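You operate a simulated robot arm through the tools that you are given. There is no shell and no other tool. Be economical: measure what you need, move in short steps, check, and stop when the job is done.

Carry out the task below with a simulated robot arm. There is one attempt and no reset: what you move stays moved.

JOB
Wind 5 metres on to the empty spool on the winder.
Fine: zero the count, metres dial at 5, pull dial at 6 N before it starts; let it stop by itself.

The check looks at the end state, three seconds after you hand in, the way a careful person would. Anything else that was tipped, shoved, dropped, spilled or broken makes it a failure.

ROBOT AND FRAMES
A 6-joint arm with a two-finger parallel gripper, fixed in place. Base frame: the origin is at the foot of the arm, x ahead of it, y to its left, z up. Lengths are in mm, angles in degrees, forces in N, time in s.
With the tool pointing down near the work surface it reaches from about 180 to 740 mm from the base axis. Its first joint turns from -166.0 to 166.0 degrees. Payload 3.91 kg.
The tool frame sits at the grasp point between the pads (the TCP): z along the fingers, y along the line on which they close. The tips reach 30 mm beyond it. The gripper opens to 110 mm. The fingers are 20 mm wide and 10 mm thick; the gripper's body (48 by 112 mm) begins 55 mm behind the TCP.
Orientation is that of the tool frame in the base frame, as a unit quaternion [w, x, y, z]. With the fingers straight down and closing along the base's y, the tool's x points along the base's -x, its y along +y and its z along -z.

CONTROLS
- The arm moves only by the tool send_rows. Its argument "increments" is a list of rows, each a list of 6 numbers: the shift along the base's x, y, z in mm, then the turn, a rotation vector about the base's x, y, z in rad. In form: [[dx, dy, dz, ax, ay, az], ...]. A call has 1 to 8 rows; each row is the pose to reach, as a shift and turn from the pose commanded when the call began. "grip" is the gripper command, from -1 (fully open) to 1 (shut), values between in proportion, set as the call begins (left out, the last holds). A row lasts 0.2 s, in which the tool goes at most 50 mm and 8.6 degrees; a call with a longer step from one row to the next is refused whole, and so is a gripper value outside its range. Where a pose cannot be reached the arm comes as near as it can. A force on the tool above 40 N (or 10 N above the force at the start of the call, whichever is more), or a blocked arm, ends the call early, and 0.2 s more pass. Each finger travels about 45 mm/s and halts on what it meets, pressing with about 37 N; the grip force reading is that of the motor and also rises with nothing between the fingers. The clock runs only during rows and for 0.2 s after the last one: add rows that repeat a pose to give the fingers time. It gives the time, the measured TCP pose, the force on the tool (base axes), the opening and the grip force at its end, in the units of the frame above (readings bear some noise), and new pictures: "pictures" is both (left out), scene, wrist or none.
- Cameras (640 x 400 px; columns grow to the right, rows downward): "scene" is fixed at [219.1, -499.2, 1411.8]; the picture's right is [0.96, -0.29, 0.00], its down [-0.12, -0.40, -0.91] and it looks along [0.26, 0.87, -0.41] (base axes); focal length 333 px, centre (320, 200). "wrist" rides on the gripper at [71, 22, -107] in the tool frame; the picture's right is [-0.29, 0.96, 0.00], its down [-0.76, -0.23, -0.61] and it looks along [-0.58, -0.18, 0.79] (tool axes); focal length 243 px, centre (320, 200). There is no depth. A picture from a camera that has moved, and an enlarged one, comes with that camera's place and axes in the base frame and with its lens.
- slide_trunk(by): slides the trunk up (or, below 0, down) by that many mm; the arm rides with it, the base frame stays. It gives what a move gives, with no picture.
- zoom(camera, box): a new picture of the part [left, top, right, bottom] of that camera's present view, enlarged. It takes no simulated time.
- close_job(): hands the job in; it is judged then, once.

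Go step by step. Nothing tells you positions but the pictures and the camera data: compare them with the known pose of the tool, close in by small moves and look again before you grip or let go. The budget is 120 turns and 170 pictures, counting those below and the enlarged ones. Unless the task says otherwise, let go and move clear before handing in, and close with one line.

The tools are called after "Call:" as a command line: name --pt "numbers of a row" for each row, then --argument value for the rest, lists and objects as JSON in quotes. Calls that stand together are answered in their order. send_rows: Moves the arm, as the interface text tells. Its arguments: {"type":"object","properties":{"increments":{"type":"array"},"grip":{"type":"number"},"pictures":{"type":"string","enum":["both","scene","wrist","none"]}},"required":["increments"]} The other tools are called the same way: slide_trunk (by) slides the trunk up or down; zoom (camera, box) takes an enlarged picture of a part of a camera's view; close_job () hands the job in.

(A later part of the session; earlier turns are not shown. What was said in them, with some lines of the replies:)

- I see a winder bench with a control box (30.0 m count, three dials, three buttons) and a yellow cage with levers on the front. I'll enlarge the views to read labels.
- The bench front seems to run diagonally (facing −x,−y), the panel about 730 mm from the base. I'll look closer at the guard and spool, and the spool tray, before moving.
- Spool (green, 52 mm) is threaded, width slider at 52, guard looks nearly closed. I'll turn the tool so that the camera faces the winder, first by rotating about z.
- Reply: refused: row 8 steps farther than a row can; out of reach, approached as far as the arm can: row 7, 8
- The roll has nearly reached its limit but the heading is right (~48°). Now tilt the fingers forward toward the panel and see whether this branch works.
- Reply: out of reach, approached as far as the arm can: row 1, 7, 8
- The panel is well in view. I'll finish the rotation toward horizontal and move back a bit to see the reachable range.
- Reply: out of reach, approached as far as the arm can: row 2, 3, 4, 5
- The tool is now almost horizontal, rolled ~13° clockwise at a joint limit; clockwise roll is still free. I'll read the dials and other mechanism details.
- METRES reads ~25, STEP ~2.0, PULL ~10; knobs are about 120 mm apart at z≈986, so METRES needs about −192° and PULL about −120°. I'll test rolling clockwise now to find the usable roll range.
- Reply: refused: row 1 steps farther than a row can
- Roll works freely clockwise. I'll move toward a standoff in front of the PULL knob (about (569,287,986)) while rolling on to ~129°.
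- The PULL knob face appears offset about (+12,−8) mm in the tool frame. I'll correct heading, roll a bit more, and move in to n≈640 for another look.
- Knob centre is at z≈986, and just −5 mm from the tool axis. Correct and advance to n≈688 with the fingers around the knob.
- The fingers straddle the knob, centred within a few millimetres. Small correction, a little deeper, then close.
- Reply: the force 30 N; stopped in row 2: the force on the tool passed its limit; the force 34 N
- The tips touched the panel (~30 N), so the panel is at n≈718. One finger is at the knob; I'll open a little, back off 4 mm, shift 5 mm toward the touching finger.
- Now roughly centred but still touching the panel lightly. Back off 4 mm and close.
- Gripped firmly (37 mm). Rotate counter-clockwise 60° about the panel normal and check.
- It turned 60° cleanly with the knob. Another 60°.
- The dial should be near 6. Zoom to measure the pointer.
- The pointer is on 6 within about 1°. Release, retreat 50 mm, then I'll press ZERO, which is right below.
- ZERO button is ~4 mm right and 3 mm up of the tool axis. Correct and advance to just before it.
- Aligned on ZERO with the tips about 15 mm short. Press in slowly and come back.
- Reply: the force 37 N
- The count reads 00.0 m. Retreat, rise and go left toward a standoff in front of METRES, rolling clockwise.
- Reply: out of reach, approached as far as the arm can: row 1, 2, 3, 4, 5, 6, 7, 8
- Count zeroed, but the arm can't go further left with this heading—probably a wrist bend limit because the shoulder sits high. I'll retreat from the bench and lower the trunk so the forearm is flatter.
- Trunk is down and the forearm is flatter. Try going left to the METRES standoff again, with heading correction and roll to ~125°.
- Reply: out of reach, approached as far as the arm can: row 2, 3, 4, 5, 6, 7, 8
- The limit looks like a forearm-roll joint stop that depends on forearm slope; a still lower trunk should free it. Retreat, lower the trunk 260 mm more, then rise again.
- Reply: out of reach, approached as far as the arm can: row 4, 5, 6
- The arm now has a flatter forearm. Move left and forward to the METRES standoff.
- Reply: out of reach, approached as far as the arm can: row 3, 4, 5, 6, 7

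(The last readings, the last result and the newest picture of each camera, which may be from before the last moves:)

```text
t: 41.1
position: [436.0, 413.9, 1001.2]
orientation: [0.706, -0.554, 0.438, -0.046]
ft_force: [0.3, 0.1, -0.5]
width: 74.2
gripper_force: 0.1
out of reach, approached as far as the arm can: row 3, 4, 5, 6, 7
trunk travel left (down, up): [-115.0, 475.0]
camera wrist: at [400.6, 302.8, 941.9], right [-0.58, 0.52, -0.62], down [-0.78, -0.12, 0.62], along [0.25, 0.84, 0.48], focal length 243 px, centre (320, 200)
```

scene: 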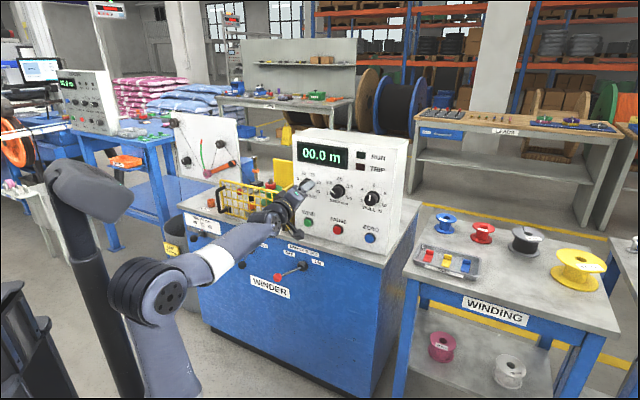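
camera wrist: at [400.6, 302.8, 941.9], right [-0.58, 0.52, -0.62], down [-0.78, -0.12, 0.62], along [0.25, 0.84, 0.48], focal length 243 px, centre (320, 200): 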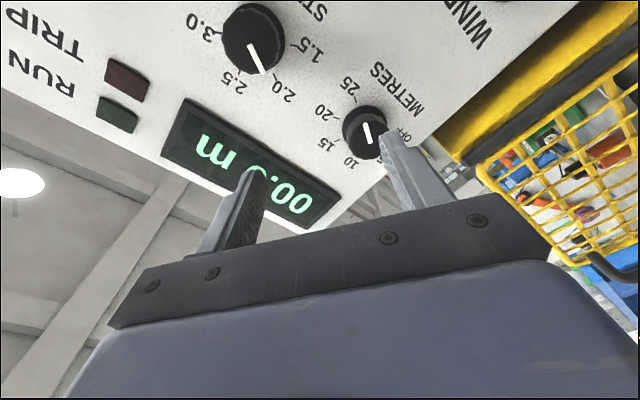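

Still limited at s≈30, but closer. I'll zoom at METRES to read the pointer unambiguously.

Call:
zoom --camera "wrist" --box '[300, 60, 440, 200]'

Call:
zoom --camera "scene" --box '[290, 165, 350, 205]'

```text
2.86 times, centred on (370, 130) of wrist
camera zoom: at [400.6, 302.8, 941.9], right [-0.58, 0.52, -0.62], down [-0.78, -0.12, 0.62], along [0.25, 0.84, 0.48], focal length 693 px, centre (177, 400)
```

zoom: 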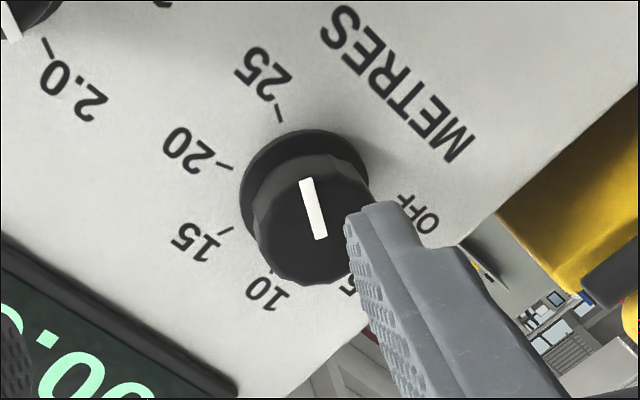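

```text
10.00 times, centred on (320, 185) of scene
camera zoom: at [219.1, -499.2, 1411.8], right [0.96, -0.29, 0.0], down [-0.12, -0.4, -0.91], along [0.26, 0.87, -0.41], focal length 3333 px, centre (320, 350)
```

zoom: 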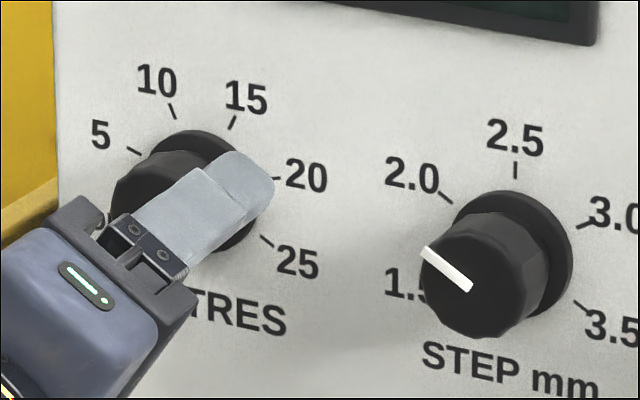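

METRES definitely points at 25. Lower the trunk another 100 mm, which should clear the stop, and retry.

Call:
slide_trunk --by -100

Call:
send_rows --pt "0 0 25 0 0 0" --pt "0 0 50 0 0 0" --pt "0 0 75 0 0 0" --pt "0 0 85 0 0 0" --pt "-9 9 85 0 0 0" --pt "-18 18 85 0 0 0" --pt "-27 26 85 0 0 0" --pt "-36 35 85 0 0 0"

```text
t: 42.5
position: [436.5, 412.4, 900.2]
orientation: [0.707, -0.554, 0.438, -0.045]
ft_force: [0.3, -0.7, 0.5]
width: 74.7
gripper_force: 0.0
trunk travel left (down, up): [-15.0, 575.0]
```

```text
t: 44.3
position: [401.1, 450.3, 985.9]
orientation: [0.706, -0.554, 0.439, -0.046]
ft_force: [0.4, -1.1, 0.6]
width: 74.3
gripper_force: 0.1
out of reach, approached as far as the arm can: row 1, 2, 3, 4, 5
trunk travel left (down, up): [-15.0, 575.0]
camera wrist: at [365.0, 338.1, 926.6], right [-0.58, 0.52, -0.62], down [-0.78, -0.12, 0.62], along [0.25, 0.84, 0.48], focal length 243 px, centre (320, 200)
```

scene: 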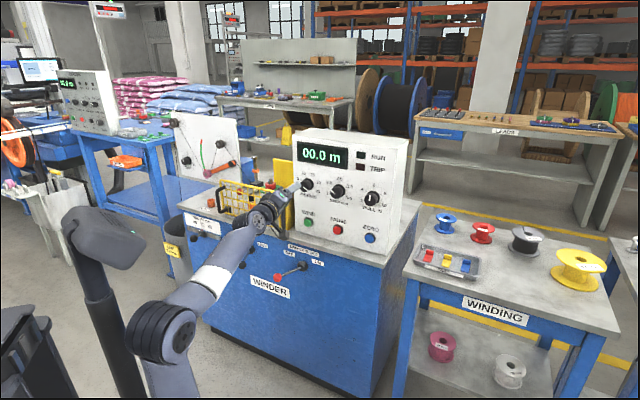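
wrist: 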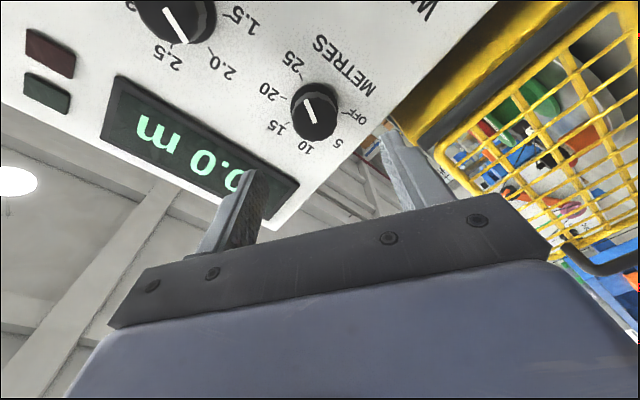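

Reached the METRES standoff at last. Advance to n≈645 with a small correction and look again.

Call:
send_rows --pt "11 9 -1 0 0 -0.01" --pt "22 18 -2 0 0 -0.02" --pt "32 28 -2 0 0 -0.03" --pt "32 28 -2 0 0 -0.03" --pictures "wrist"

```text
t: 45.3
position: [432.5, 476.4, 983.8]
orientation: [0.706, -0.547, 0.445, -0.057]
ft_force: [-0.5, -0.4, 0.0]
width: 74.4
gripper_force: 0.0
trunk travel left (down, up): [-15.0, 575.0]
camera wrist: at [393.1, 366.5, 924.9], right [-0.56, 0.54, -0.62], down [-0.78, -0.1, 0.62], along [0.27, 0.83, 0.48], focal length 243 px, centre (320, 200)
```

wrist: 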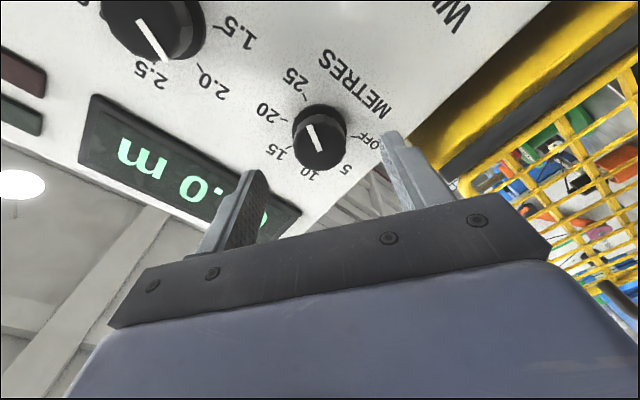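

Knob is ~5 mm off-axis; correct and advance to n≈683 around the knob.

Call:
send_rows --pt "3.3 -3.1 -3.1 0 0 0" --pt "10 4.1 -3.1 0 0 0" --pt "17 11.4 -3.1 0 0 0" --pt "24 18.7 -3.1 0 0 0" --pt "30 25 -3.1 0 0 0" --pt "30 25 -3.1 0 0 0" --pictures "wrist"

```text
t: 46.7
position: [463.1, 502.4, 980.0]
orientation: [0.705, -0.548, 0.447, -0.056]
ft_force: [0.6, -0.8, 0.1]
width: 74.2
gripper_force: 0.2
trunk travel left (down, up): [-15.0, 575.0]
camera wrist: at [423.4, 391.8, 921.7], right [-0.56, 0.54, -0.62], down [-0.78, -0.1, 0.62], along [0.27, 0.83, 0.48], focal length 243 px, centre (320, 200)
```

wrist: 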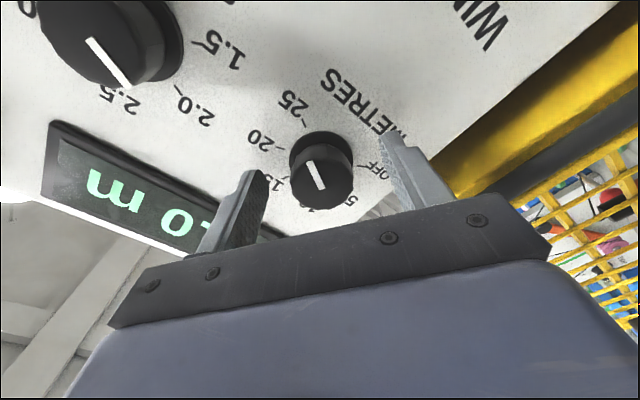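

Centred. Close on the METRES knob.

Call:
send_rows --pt "0 0 0 0 0 0" --pt "0 0 0 0 0 0" --pt "0 0 0 0 0 0" --pt "0 0 0 0 0 0" --grip 0.5 --pictures "wrist"

```text
t: 47.7
position: [462.0, 501.2, 980.9]
orientation: [0.706, -0.547, 0.446, -0.057]
ft_force: [3.8, 0.9, 4.3]
width: 37.7
gripper_force: 45.1
trunk travel left (down, up): [-15.0, 575.0]
camera wrist: at [423.5, 391.4, 922.4], right [-0.56, 0.54, -0.62], down [-0.78, -0.1, 0.62], along [0.27, 0.83, 0.48], focal length 243 px, centre (320, 200)
```

wrist: 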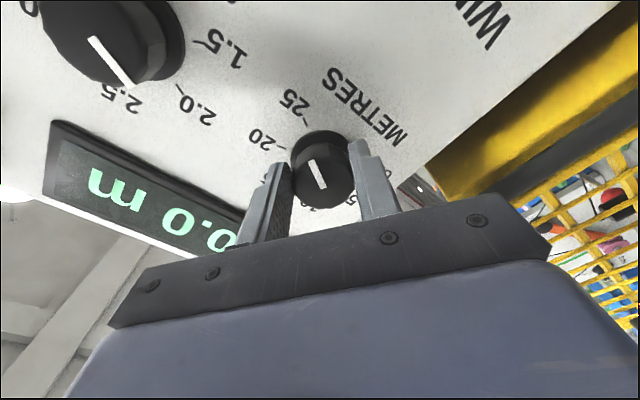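

Gripped. Rotate counter-clockwise 60° and check.

Call:
send_rows --pt "0 0 0 -0.09 -0.0945 0" --pt "0 0 0 -0.18 -0.189 0" --pt "0 0 0 -0.27 -0.2835 0" --pt "0 0 0 -0.36 -0.378 0" --pt "0 0 0 -0.45 -0.4725 0" --pt "0 0 0 -0.54 -0.567 0" --pt "0 0 0 -0.63 -0.6615 0" --pt "0 0 0 -0.723 -0.756 0" --pictures "wrist"

```text
t: 48.8
position: [463.7, 500.7, 984.4]
orientation: [0.667, -0.646, 0.277, -0.248]
ft_force: [11.5, 4.1, 8.6]
width: 37.7
gripper_force: 45.4
trunk travel left (down, up): [-15.0, 575.0]
stopped in row 5: the force on the tool passed its limit (the readings are from after the stop); the commanded pose is now the measured one
camera wrist: at [441.6, 374.0, 957.9], right [-0.24, 0.24, -0.94], down [-0.96, 0.07, 0.26], along [0.13, 0.97, 0.21], focal length 243 px, centre (320, 200)
```

wrist: 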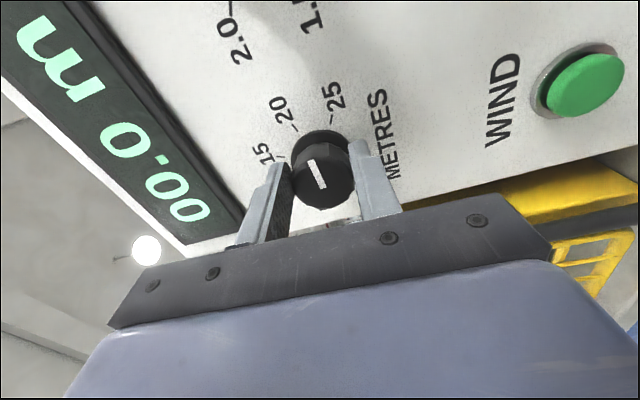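

A sideways load stopped it; the tool axis is a couple of mm off the knob axis. Relax toward the force and check.

Call:
send_rows --pt "1 -0.5 1 0 0 0" --pt "1.5 -1 1.5 0 0 0" --pictures "none"

```text
t: 49.4
position: [462.9, 499.1, 984.5]
orientation: [0.665, -0.647, 0.277, -0.247]
ft_force: [-0.4, -1.2, -1.6]
width: 37.6
gripper_force: 45.0
trunk travel left (down, up): [-15.0, 575.0]
```

Load relieved. Continue 45° counter-clockwise, more slowly.

Call:
send_rows --pt "0 0 0 -0.068 -0.071 0" --pt "0 0 0 -0.136 -0.142 0" --pt "0 0 0 -0.203 -0.213 0" --pt "0 0 0 -0.271 -0.284 0" --pt "0 0 0 -0.339 -0.354 0" --pt "0 0 0 -0.407 -0.425 0" --pt "0 0 0 -0.474 -0.496 0" --pt "0 0 0 -0.542 -0.567 0" --pictures "wrist"

```text
t: 51.2
position: [464.1, 500.4, 989.1]
orientation: [-0.529, 0.701, -0.01, 0.478]
ft_force: [3.0, 13.3, 8.3]
width: 38.1
gripper_force: 44.9
trunk travel left (down, up): [-15.0, 575.0]
stopped in row 8: the force on the tool passed its limit (the readings are from after the stop); the commanded pose is now the measured one
camera wrist: at [439.6, 375.4, 1017.8], right [0.31, -0.27, -0.91], down [-0.94, 0.05, -0.34], along [0.14, 0.96, -0.24], focal length 243 px, centre (320, 200)
```

wrist: 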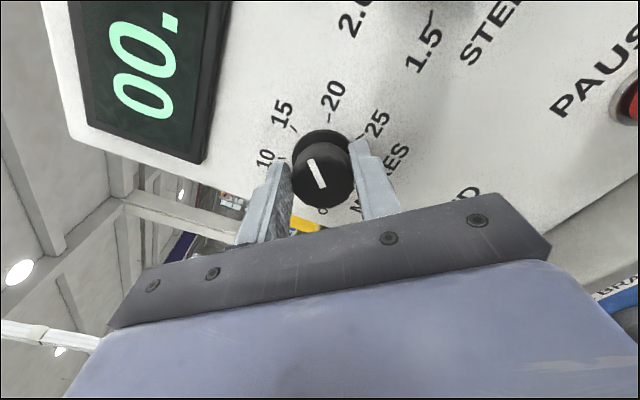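

It turned about 76° so far; the grip isn't centred across the pads (knob axis is at s≈−14.5, z≈984.5). Open, recentre, and roll back clockwise with open fingers around the knob.

Call:
send_rows --pt "0 0 0 0 0 0" --pt "0 0 0 0 0 0" --pt "-4 4.8 -4.6 0 0 0" --pt "-4 4.8 -4.6 0.098 0.102 0" --pt "-4 4.8 -4.6 0.196 0.204 0" --pt "-4 4.8 -4.6 0.294 0.306 0" --pt "-4 4.8 -4.6 0.392 0.408 0" --pt "-4 4.8 -4.6 0.49 0.51 0" --grip -0.3 --pictures "none"

Call:
send_rows --pt "0 0 0 0.098 0.102 0" --pt "0 0 0 0.196 0.204 0" --pt "0 0 0 0.294 0.306 0" --pt "0 0 0 0.392 0.408 0" --pt "0 0 0 0.49 0.51 0" --pt "0 0 0 0.55 0.575 0" --pt "0 0 0 0.55 0.575 0" --pictures "wrist"

```text
t: 53.0
position: [458.3, 503.8, 984.1]
orientation: [0.661, -0.651, 0.258, -0.27]
ft_force: [-0.5, -0.4, -0.3]
width: 71.4
gripper_force: 0.1
trunk travel left (down, up): [-15.0, 575.0]
```

```text
t: 54.6
position: [459.4, 503.9, 983.3]
orientation: [0.712, -0.499, 0.495, 0.001]
ft_force: [-0.3, -0.2, -0.3]
width: 71.4
gripper_force: 0.1
trunk travel left (down, up): [-15.0, 575.0]
camera wrist: at [410.2, 403.4, 917.2], right [-0.62, 0.62, -0.47], down [-0.7, -0.18, 0.69], along [0.35, 0.76, 0.55], focal length 243 px, centre (320, 200)
```

wrist: 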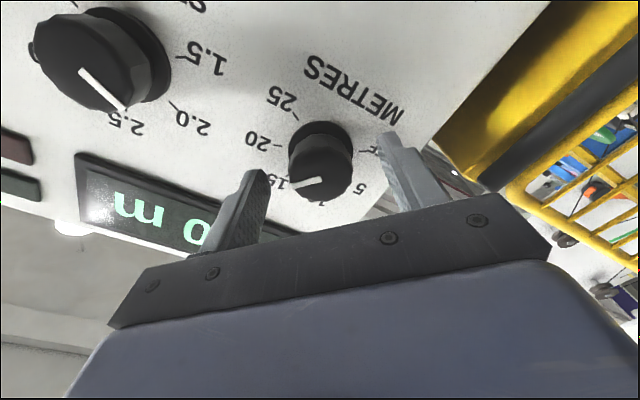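

The pointer now is at ~42–45° (between 15 and 20), and the gripper is centred at roll 135°. Close and turn on.

Call:
send_rows --pt "0 0 0 0 0 0" --pt "0 0 0 0 0 0" --pt "0 0 0 0 0 0" --pt "0 0 0 0 0 0" --grip 0.5 --pictures "none"

Call:
send_rows --pt "0 0 0 -0.086 -0.09 0" --pt "0 0 0 -0.172 -0.18 0" --pt "0 0 0 -0.258 -0.27 0" --pt "0 0 0 -0.345 -0.36 0" --pt "0 0 0 -0.431 -0.45 0" --pt "0 0 0 -0.517 -0.54 0" --pt "0 0 0 -0.603 -0.63 0" --pt "0 0 0 -0.69 -0.72 0" --pictures "wrist"

```text
t: 55.6
position: [458.5, 505.0, 983.9]
orientation: [0.712, -0.499, 0.494, 0.0]
ft_force: [-1.2, -0.2, -1.3]
width: 37.6
gripper_force: 44.9
trunk travel left (down, up): [-15.0, 575.0]
```

```text
t: 57.4
position: [459.4, 504.5, 985.1]
orientation: [-0.631, 0.674, -0.188, 0.335]
ft_force: [2.8, -2.7, 1.6]
width: 37.7
gripper_force: 44.4
trunk travel left (down, up): [-15.0, 575.0]
camera wrist: at [440.2, 374.8, 976.7], right [-0.04, 0.07, -1.0], down [-0.99, 0.11, 0.05], along [0.11, 0.99, 0.06], focal length 243 px, centre (320, 200)
```

wrist: 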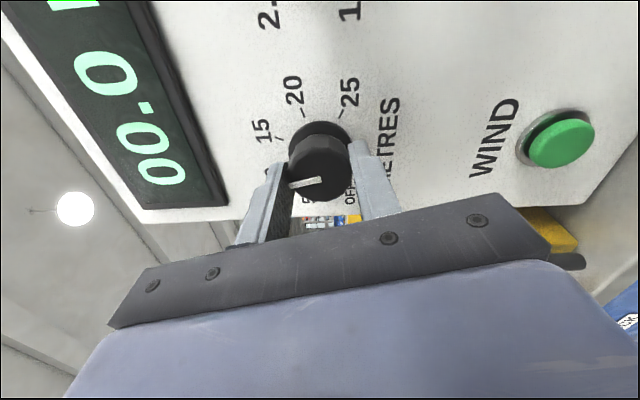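

Low load, clean turn. Another ~57°.

Call:
send_rows --pt "0 0 0 -0.086 -0.09 0" --pt "0 0 0 -0.172 -0.18 0" --pt "0 0 0 -0.258 -0.27 0" --pt "0 0 0 -0.345 -0.36 0" --pt "0 0 0 -0.431 -0.45 0" --pt "0 0 0 -0.517 -0.54 0" --pt "0 0 0 -0.603 -0.63 0" --pt "0 0 0 -0.69 -0.72 0" --pictures "wrist"

Call:
zoom --camera "wrist" --box '[230, 70, 410, 230]'

```text
t: 59.2
position: [459.7, 504.4, 985.4]
orientation: [-0.395, 0.685, 0.163, 0.59]
ft_force: [5.9, 0.9, 11.4]
width: 37.5
gripper_force: 45.7
trunk travel left (down, up): [-15.0, 575.0]
camera wrist: at [420.0, 393.9, 1043.4], right [0.59, -0.54, -0.61], down [-0.76, -0.11, -0.64], along [0.27, 0.84, -0.48], focal length 243 px, centre (320, 200)
```

wrist: 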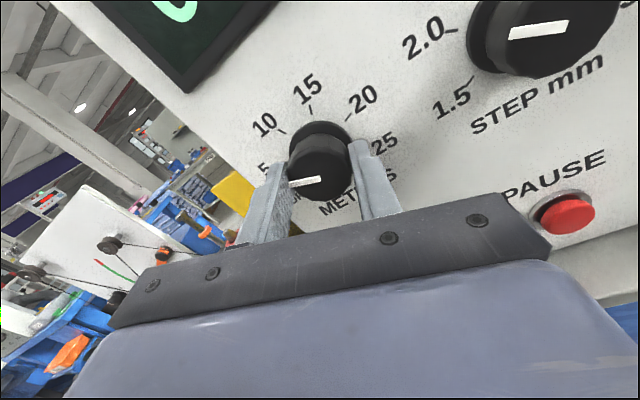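

```text
2.50 times, centred on (320, 150) of wrist
camera zoom: at [420.0, 393.9, 1043.4], right [0.59, -0.54, -0.61], down [-0.76, -0.11, -0.64], along [0.27, 0.84, -0.48], focal length 606 px, centre (320, 325)
```

zoom: 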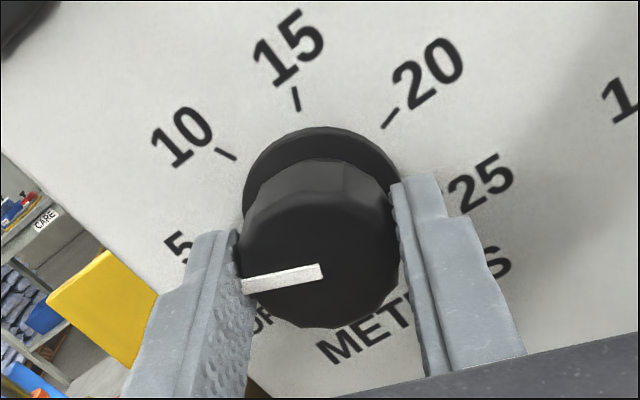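

Pointer measures about −67° to −70°; target for 5 is −72°. Nudge 2.5° more, release, back off and view.

Call:
send_rows --pt "0 0 0.5 -0.015 -0.016 0" --pt "0 0 1 -0.031 -0.032 0" --pt "0 0 1 -0.031 -0.032 0" --pictures "none"

Call:
send_rows --pt "0 0 0 0 0 0" --pt "0 0 0 0 0 0" --pt "-7 -7.5 0 0 0 0" --pt "-14 -15 0 0 0 0" --pt "-24 -26 0 0 0 0" --pt "-34 -36 0 0 0 0" --pt "-34 -36 0 0 0 0" --grip -0.3 --pictures "both"

Call:
zoom --camera "wrist" --box '[220, 60, 420, 220]'

```text
t: 60.0
position: [458.5, 503.9, 986.4]
orientation: [-0.383, 0.681, 0.178, 0.597]
ft_force: [0.1, -3.3, 4.6]
width: 38.0
gripper_force: 45.2
trunk travel left (down, up): [-15.0, 575.0]
```

```text
t: 61.6
position: [424.3, 468.6, 984.8]
orientation: [-0.382, 0.682, 0.177, 0.598]
ft_force: [-0.2, -0.8, 0.2]
width: 71.4
gripper_force: 0.1
trunk travel left (down, up): [-15.0, 575.0]
camera wrist: at [383.7, 360.1, 1045.2], right [0.61, -0.55, -0.57], down [-0.74, -0.14, -0.66], along [0.29, 0.82, -0.49], focal length 243 px, centre (320, 200)
```

scene: 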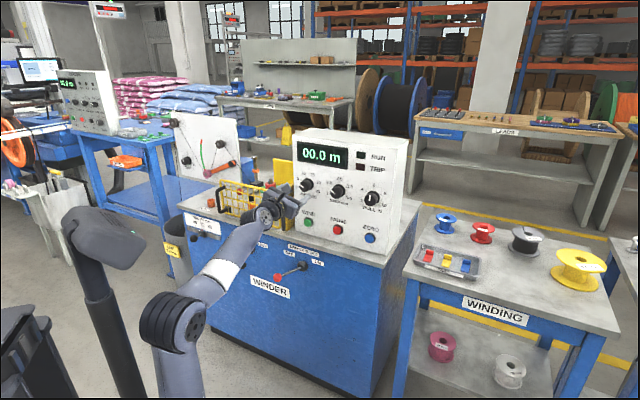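
wrist: 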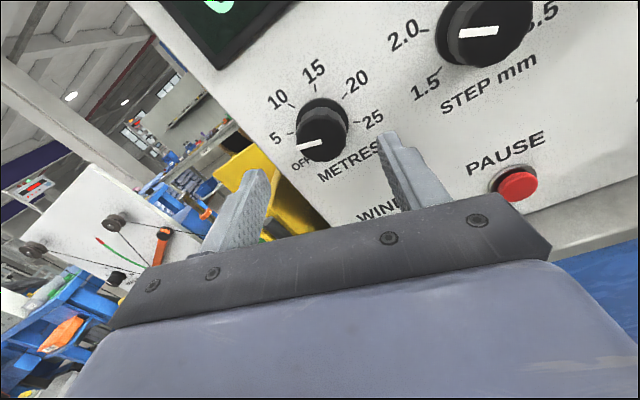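

```text
2.50 times, centred on (320, 140) of wrist
camera zoom: at [383.7, 360.1, 1045.2], right [0.61, -0.55, -0.57], down [-0.74, -0.14, -0.66], along [0.29, 0.82, -0.49], focal length 606 px, centre (320, 350)
```

zoom: 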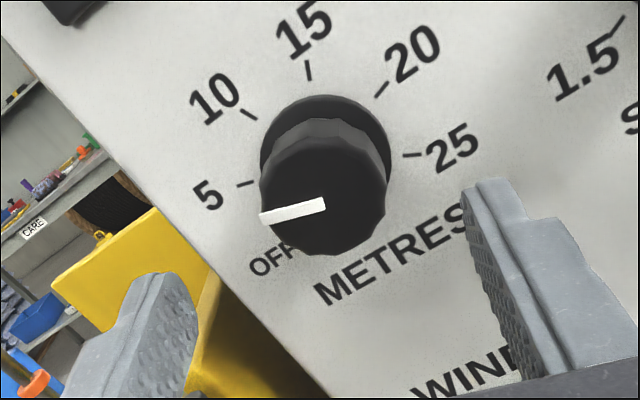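

Very near 5. A tighter zoom to measure against the 5 tick.

Call:
zoom --camera "wrist" --box '[284, 90, 364, 170]'

Call:
zoom --camera "scene" --box '[355, 180, 391, 212]'

```text
5.00 times, centred on (324, 130) of wrist
camera zoom: at [383.7, 360.1, 1045.2], right [0.61, -0.55, -0.57], down [-0.74, -0.14, -0.66], along [0.29, 0.82, -0.49], focal length 1213 px, centre (300, 550)
```

zoom: 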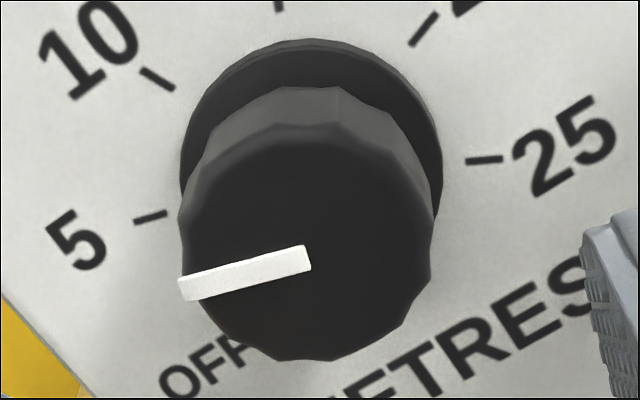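

```text
12.50 times, centred on (373, 196) of scene
camera zoom: at [219.1, -499.2, 1411.8], right [0.96, -0.29, 0.0], down [-0.12, -0.4, -0.91], along [0.26, 0.87, -0.41], focal length 4167 px, centre (-342, 250)
```

zoom: 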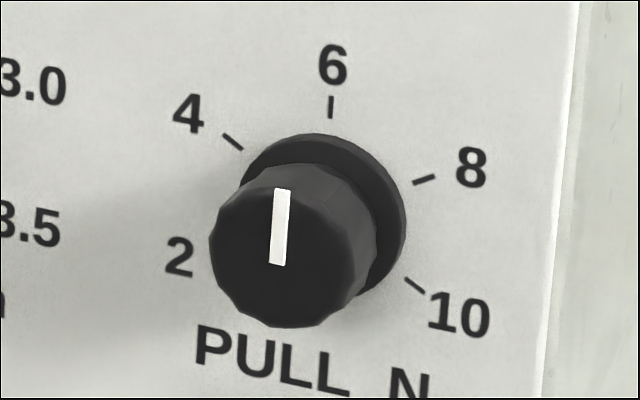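

Both dials are on target (5 and 6). Before starting I want to check the guard and levers: retreat right and yaw the camera left.

Call:
send_rows --pt "-25 -26 10 0 0 0" --pt "-45 -50 25 0 0 0.05" --pt "-50 -75 40 0 0 0.12" --pt "-50 -100 60 0 0 0.2" --pt "-50 -120 80 0 0 0.3" --pt "-50 -140 90 0 0 0.4" --pt "-50 -160 100 0 0 0.5" --pt "-50 -170 100 0 0 0.6"

```text
t: 63.4
position: [135.0, 399.1, 1044.2]
orientation: [-0.525, 0.611, 0.339, 0.487]
ft_force: [-0.7, -0.7, 0.7]
width: 71.6
gripper_force: 0.0
out of reach, approached as far as the arm can: row 3, 4, 5, 6, 7, 8
trunk travel left (down, up): [-15.0, 575.0]
camera wrist: at [151.1, 283.0, 1101.3], right [0.8, -0.18, -0.57], down [-0.58, -0.46, -0.67], along [-0.14, 0.87, -0.48], focal length 243 px, centre (320, 200)
```

scene: 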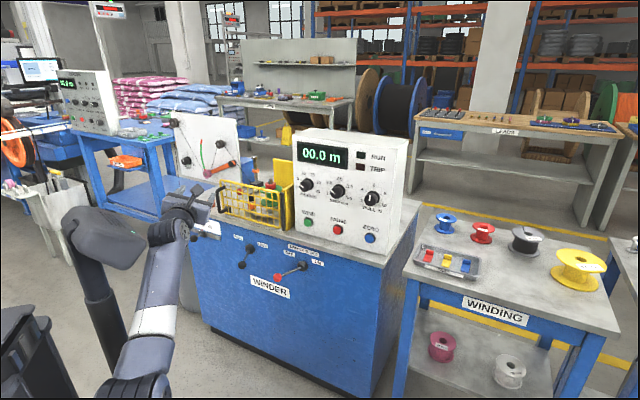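
wrist: 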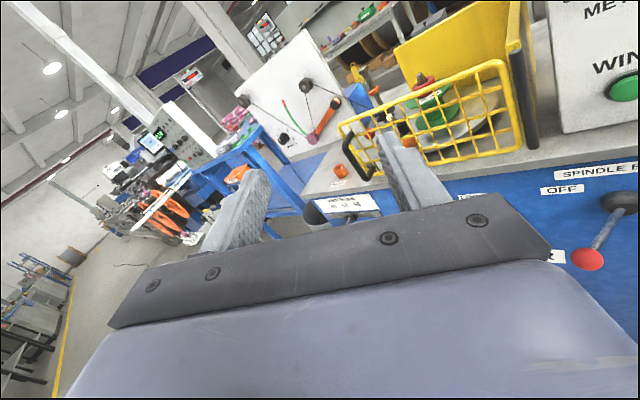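

The arm swung left but is clear of everything; this gives a decent view. Zoom on guard, levers, dancer.

Call:
zoom --camera "wrist" --box '[330, 30, 560, 200]'

Call:
zoom --camera "scene" --box '[200, 150, 320, 290]'

```text
2.35 times, centred on (445, 115) of wrist
camera zoom: at [151.1, 283.0, 1101.3], right [0.8, -0.18, -0.57], down [-0.58, -0.46, -0.67], along [-0.14, 0.87, -0.48], focal length 571 px, centre (26, 400)
```

zoom: 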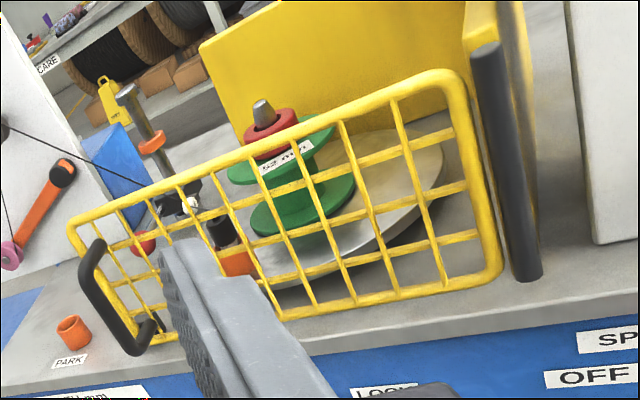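

```text
2.86 times, centred on (260, 220) of scene
camera zoom: at [219.1, -499.2, 1411.8], right [0.96, -0.29, 0.0], down [-0.12, -0.4, -0.91], along [0.26, 0.87, -0.41], focal length 952 px, centre (491, 143)
```

zoom: 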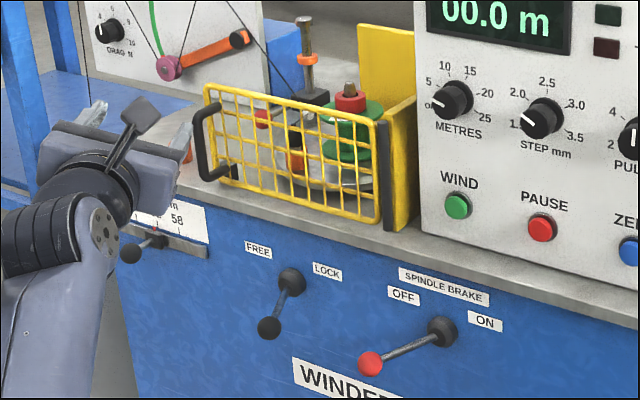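

The guard looks shut. There is a black/orange object near the platter edge and an orange hollow cup at PARK – I need to see whether a locking pin is inserted.

Call:
zoom --camera "wrist" --box '[370, 70, 470, 160]'

Call:
zoom --camera "scene" --box '[225, 165, 285, 225]'

```text
4.44 times, centred on (420, 115) of wrist
camera zoom: at [151.1, 283.0, 1101.3], right [0.8, -0.18, -0.57], down [-0.58, -0.46, -0.67], along [-0.14, 0.87, -0.48], focal length 1078 px, centre (-124, 578)
```

zoom: 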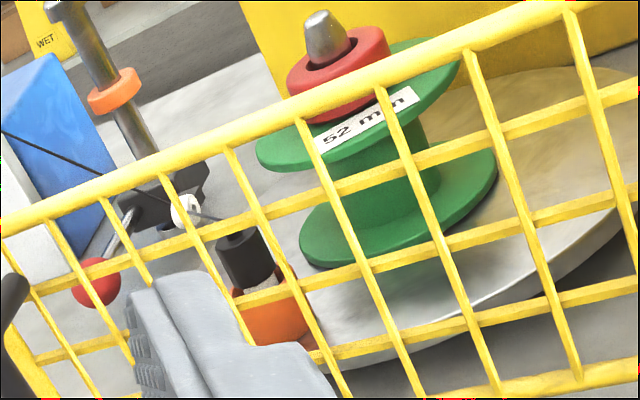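

```text
6.67 times, centred on (255, 195) of scene
camera zoom: at [219.1, -499.2, 1411.8], right [0.96, -0.29, 0.0], down [-0.12, -0.4, -0.91], along [0.26, 0.87, -0.41], focal length 2222 px, centre (753, 233)
```

zoom: 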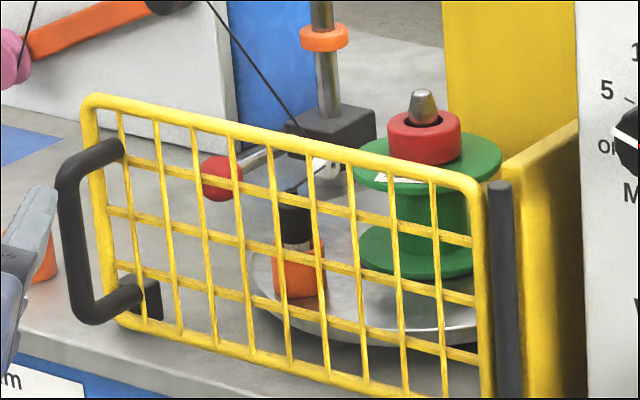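

Levers read brake OFF and LOCK (clamping the width slide at 52), the guard is closed, and wire tail is clipped at the platter. So the machine is ready; go back to a standoff for the WIND button with fingers closed.

Call:
send_rows --pt "34 0 0 0 0 -0.06" --pt "68 0 0 0 0 -0.12" --pt "102 0 -5 0 0 -0.18" --pt "136 5 -10 0 0 -0.25" --pt "170 10 -20 0 0 -0.32" --pt "204 20 -30 0 0 -0.39" --pt "238 32 -45 0 0 -0.45" --pt "268 40 -60 0 0 -0.5" --grip 1

```text
t: 65.2
position: [401.5, 442.0, 983.6]
orientation: [-0.387, 0.675, 0.176, 0.603]
ft_force: [-0.6, 0.4, 0.4]
width: 0.1
gripper_force: 37.6
out of reach, approached as far as the arm can: row 1, 2, 3, 4, 5
trunk travel left (down, up): [-15.0, 575.0]
camera wrist: at [361.5, 332.4, 1042.3], right [0.61, -0.54, -0.57], down [-0.74, -0.13, -0.67], along [0.29, 0.83, -0.48], focal length 243 px, centre (320, 200)
```

scene: 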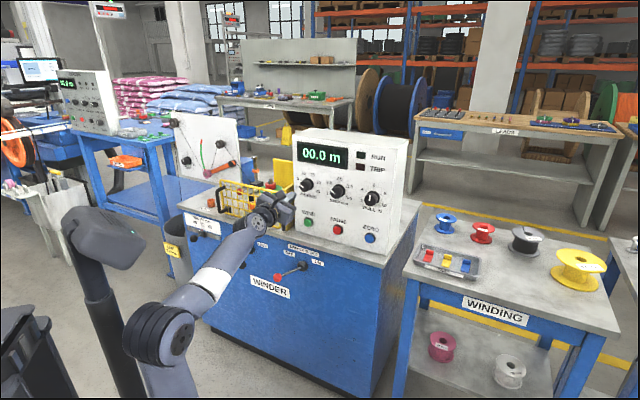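
wrist: 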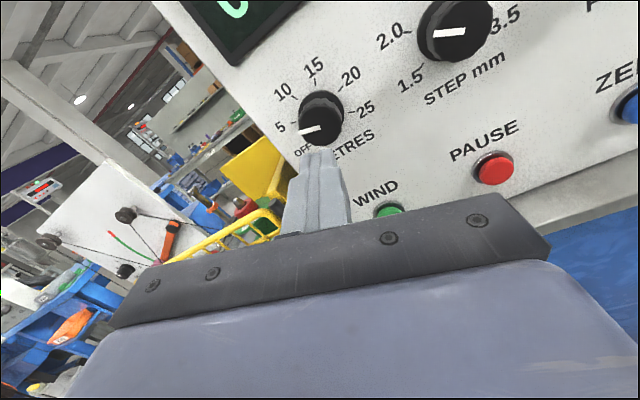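

Good. Descend to z≈840 in steps with a small yaw allowance.

Call:
send_rows --pt "0 0 -30 0 0 0.02" --pt "0 0 -60 0 0 0.05" --pt "0 0 -90 0 0 0.08" --pt "0 0 -120 0 0 0.1" --pt "0 0 -144 0 0 0.1" --pt "0 0 -144 0 0 0.1"

```text
t: 66.6
position: [378.8, 459.0, 853.7]
orientation: [-0.407, 0.671, 0.205, 0.584]
ft_force: [0.2, 0.3, -1.2]
width: 0.0
gripper_force: 37.2
out of reach, approached as far as the arm can: row 3, 4, 5, 6
trunk travel left (down, up): [-15.0, 575.0]
camera wrist: at [346.8, 347.9, 913.5], right [0.65, -0.5, -0.57], down [-0.73, -0.19, -0.66], along [0.22, 0.84, -0.49], focal length 243 px, centre (320, 200)
```

scene: 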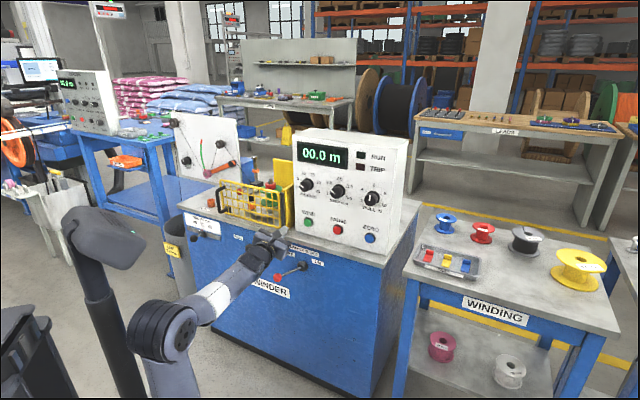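
wrist: 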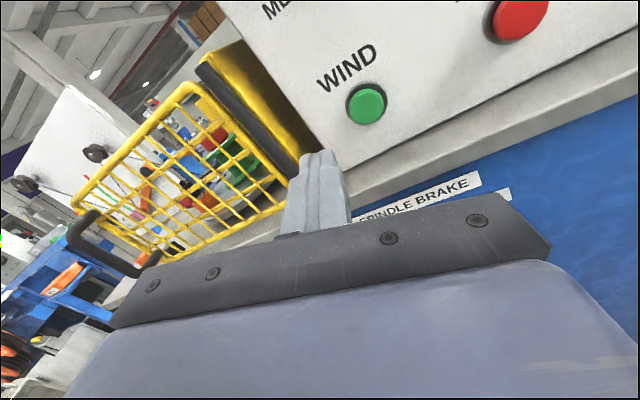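

The elbow fold limit binds here; moving forward relieves it. Go to n≈640 in front of WIND.

Call:
send_rows --pt "15 4 -3 0 0 0" --pt "30 8 -7 0 0 0" --pt "45 11 -10 0 0 -0.02" --pt "53.5 13 -13.7 0 0 -0.03" --pt "53.5 13 -13.7 0 0 -0.03"

```text
t: 67.8
position: [417.6, 487.5, 852.4]
orientation: [-0.401, 0.673, 0.196, 0.59]
ft_force: [0.0, 0.4, -0.3]
width: 0.0
gripper_force: 37.0
out of reach, approached as far as the arm can: row 1, 2, 3, 4, 5
trunk travel left (down, up): [-15.0, 575.0]
camera wrist: at [382.9, 375.8, 912.0], right [0.64, -0.52, -0.57], down [-0.73, -0.17, -0.66], along [0.24, 0.84, -0.49], focal length 243 px, centre (320, 200)
```

scene: 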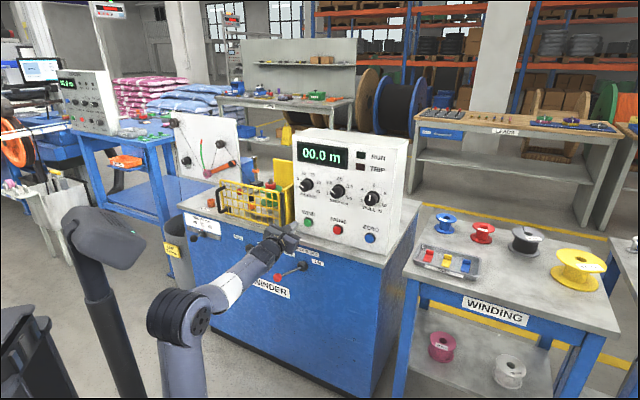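
wrist: 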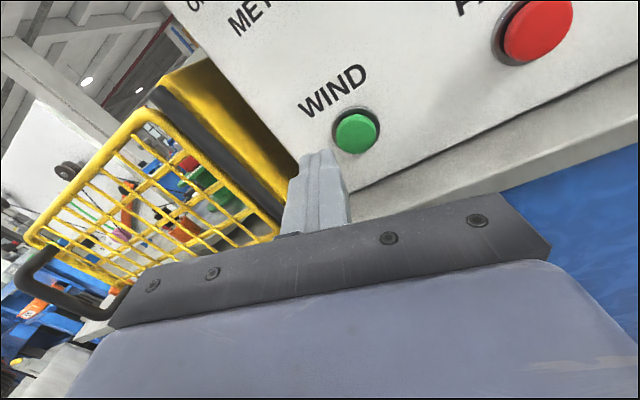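

Still limited; it likely wants the heading turned slightly right. Yaw −5° while shifting right and down.

Call:
send_rows --pt "0 0 0 0 0 -0.05" --pt "0 0 0 0 0 -0.1" --pt "8 -7 -6 0 0 -0.11" --pt "15 -14.5 -12 0 0 -0.11" --pt "15 -14.5 -12 0 0 -0.11" --pictures "wrist"

```text
t: 69.0
position: [433.5, 472.4, 839.1]
orientation: [-0.375, 0.679, 0.163, 0.61]
ft_force: [-0.5, 0.1, 0.2]
width: 0.1
gripper_force: 37.3
trunk travel left (down, up): [-15.0, 575.0]
camera wrist: at [387.4, 364.9, 898.6], right [0.59, -0.57, -0.57], down [-0.74, -0.1, -0.67], along [0.32, 0.82, -0.48], focal length 243 px, centre (320, 200)
```

wrist: 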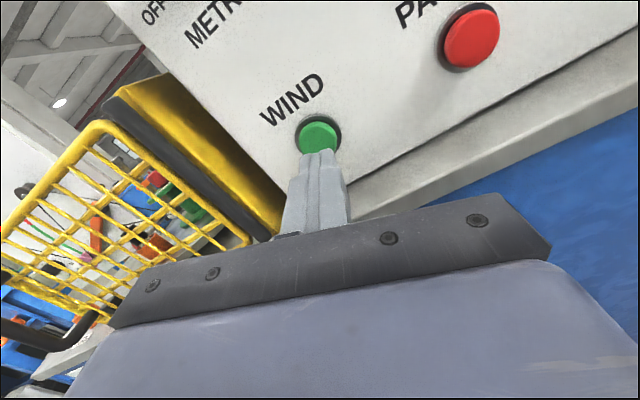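

Aligned with WIND. Press it slowly.

Call:
send_rows --pt "7 7 0 0 0 0" --pt "14 14 0 0 0 0" --pt "19 19 0 0 0 0" --pt "23 23 0 0 0 0" --pt "26 26 0 0 0 0" --pt "29 29 0 0 0 0" --pt "31.5 31.5 0 0 0 0" --pt "31.5 31.5 0 0 0 0"

```text
t: 70.8
position: [463.6, 504.7, 839.9]
orientation: [-0.375, 0.679, 0.163, 0.61]
ft_force: [-1.8, -2.0, 0.5]
width: 0.2
gripper_force: 37.1
trunk travel left (down, up): [-15.0, 575.0]
camera wrist: at [418.5, 396.5, 898.6], right [0.59, -0.57, -0.57], down [-0.74, -0.1, -0.67], along [0.32, 0.82, -0.48], focal length 243 px, centre (320, 200)
```

scene: 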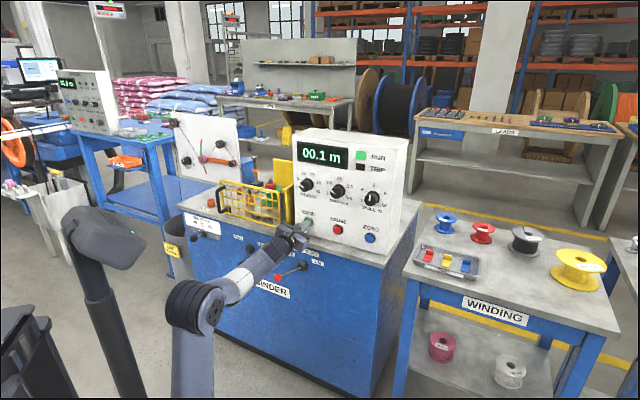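
wrist: 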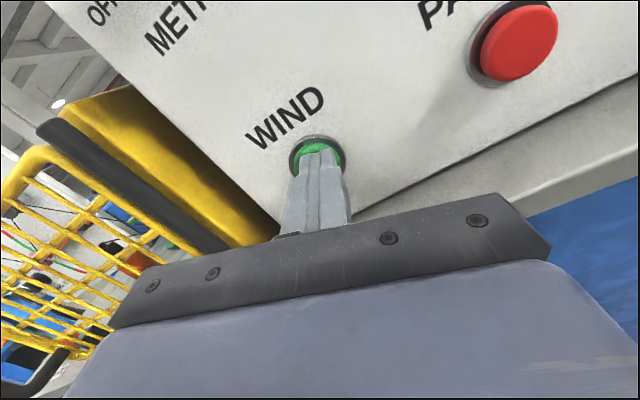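

RUN is lit and the count is going up (00.1 m). Back away from the button and watch.

Call:
send_rows --pt "-10 -10 0 0 0 0" --pt "-20 -20 0 0 0 0" --pt "-30 -30 0 0 0 0" --pt "-40 -40 5 0 0 0" --pt "-40 -40 5 0 0 0" --pt "-40 -40 5 0 0 0" --pt "-40 -40 5 0 0 0" --pt "-40 -40 5 0 0 0" --pictures "scene"

Call:
zoom --camera "scene" --box '[170, 110, 410, 260]'

```text
t: 72.6
position: [424.5, 465.0, 845.6]
orientation: [-0.375, 0.679, 0.163, 0.61]
ft_force: [0.6, 0.8, -0.1]
width: 0.0
gripper_force: 37.0
trunk travel left (down, up): [-15.0, 575.0]
```

scene: 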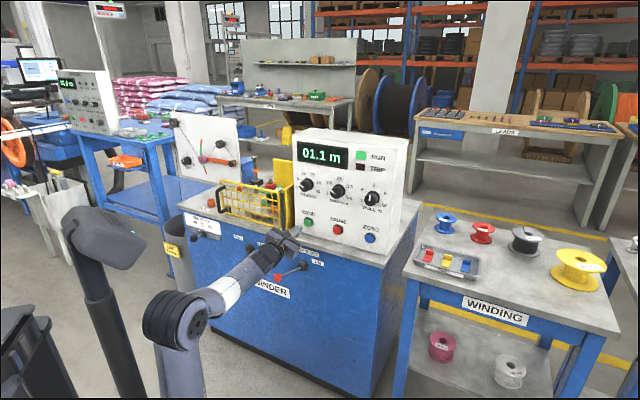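

```text
2.67 times, centred on (290, 185) of scene
camera zoom: at [219.1, -499.2, 1411.8], right [0.96, -0.29, 0.0], down [-0.12, -0.4, -0.91], along [0.26, 0.87, -0.41], focal length 889 px, centre (400, 240)
```

zoom: 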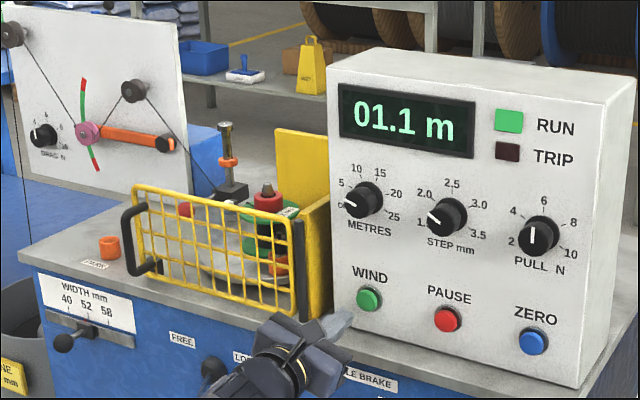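

It winds well: 1.1 m, dancer mid-green, no trip. Wait for it to stop on its own.

Call:
send_rows --pt "0 0 0 0 0 0" --pt "0 0 0 0 0 0" --pt "0 0 0 0 0 0" --pt "0 0 0 0 0 0" --pt "0 0 0 0 0 0" --pt "0 0 0 0 0 0" --pt "0 0 0 0 0 0" --pt "0 0 0 0 0 0" --pictures "none"

Call:
send_rows --pt "0 0 0 0 0 0" --pt "0 0 0 0 0 0" --pt "0 0 0 0 0 0" --pt "0 0 0 0 0 0" --pt "0 0 0 0 0 0" --pt "0 0 0 0 0 0" --pt "0 0 0 0 0 0" --pt "0 0 0 0 0 0" --pictures "none"

Call:
send_rows --pt "0 0 0 0 0 0" --pt "0 0 0 0 0 0" --pt "0 0 0 0 0 0" --pt "0 0 0 0 0 0" --pt "0 0 0 0 0 0" --pt "0 0 0 0 0 0" --pt "0 0 0 0 0 0" --pt "0 0 0 0 0 0" --pictures "scene"

```text
t: 74.4
position: [423.9, 463.8, 845.3]
orientation: [-0.376, 0.679, 0.164, 0.61]
ft_force: [0.1, 0.0, 0.0]
width: 0.0
gripper_force: 37.4
trunk travel left (down, up): [-15.0, 575.0]
```

```text
t: 76.2
position: [424.1, 464.5, 844.7]
orientation: [-0.375, 0.679, 0.163, 0.61]
ft_force: [-0.6, -0.5, -0.2]
width: 0.2
gripper_force: 37.0
trunk travel left (down, up): [-15.0, 575.0]
```

```text
t: 78.0
position: [423.0, 465.1, 846.0]
orientation: [-0.374, 0.679, 0.164, 0.61]
ft_force: [0.4, 0.4, -0.2]
width: 0.0
gripper_force: 37.1
trunk travel left (down, up): [-15.0, 575.0]
```

scene: 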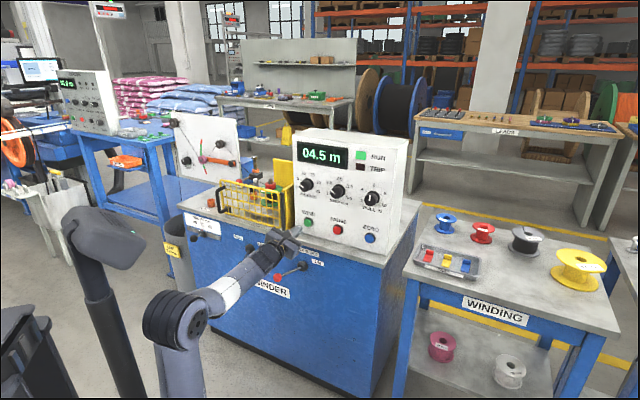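

At 4.5 m and still running; wait more.

Call:
send_rows --pt "0 0 0 0 0 0" --pt "0 0 0 0 0 0" --pt "0 0 0 0 0 0" --pt "0 0 0 0 0 0" --pt "0 0 0 0 0 0" --pt "0 0 0 0 0 0" --pt "0 0 0 0 0 0" --pt "0 0 0 0 0 0" --pictures "none"

Call:
send_rows --pt "0 0 0 0 0 0" --pt "0 0 0 0 0 0" --pt "0 0 0 0 0 0" --pt "0 0 0 0 0 0" --pt "0 0 0 0 0 0" --pictures "scene"

Call:
zoom --camera "scene" --box '[170, 110, 410, 260]'

```text
t: 79.8
position: [424.4, 464.1, 845.0]
orientation: [-0.375, 0.679, 0.164, 0.61]
ft_force: [0.1, 0.6, -0.3]
width: 0.0
gripper_force: 37.1
trunk travel left (down, up): [-15.0, 575.0]
```

```text
t: 81.0
position: [424.4, 463.3, 845.2]
orientation: [-0.375, 0.679, 0.164, 0.61]
ft_force: [-0.4, 0.5, 0.0]
width: 0.0
gripper_force: 36.6
trunk travel left (down, up): [-15.0, 575.0]
```

scene: 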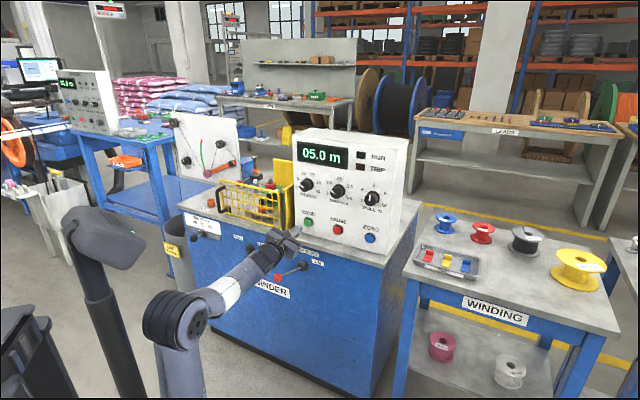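

```text
2.67 times, centred on (290, 185) of scene
camera zoom: at [219.1, -499.2, 1411.8], right [0.96, -0.29, 0.0], down [-0.12, -0.4, -0.91], along [0.26, 0.87, -0.41], focal length 889 px, centre (400, 240)
```

zoom: 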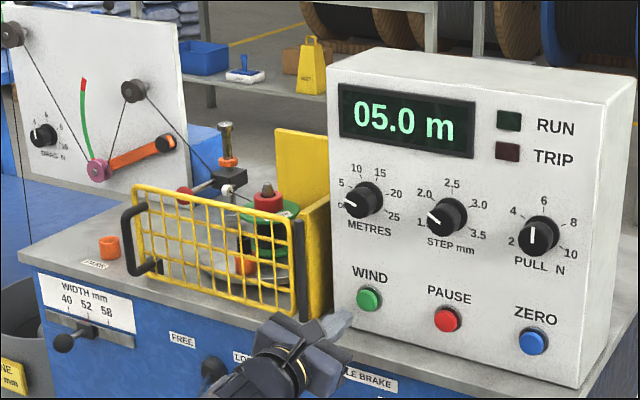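

It stopped by itself at 05.0 m with RUN off and TRIP dark. The tool is clear of the panel, so I'll hand in.

Call:
close_job

```text
The job is handed in.
```

The winder wound 5.0 m on to the green 52 mm spool and stopped by itself, with the count zeroed, METRES at 5 and PULL at 6 N before it started. TRIP stayed dark, and the arm is clear of the panel.
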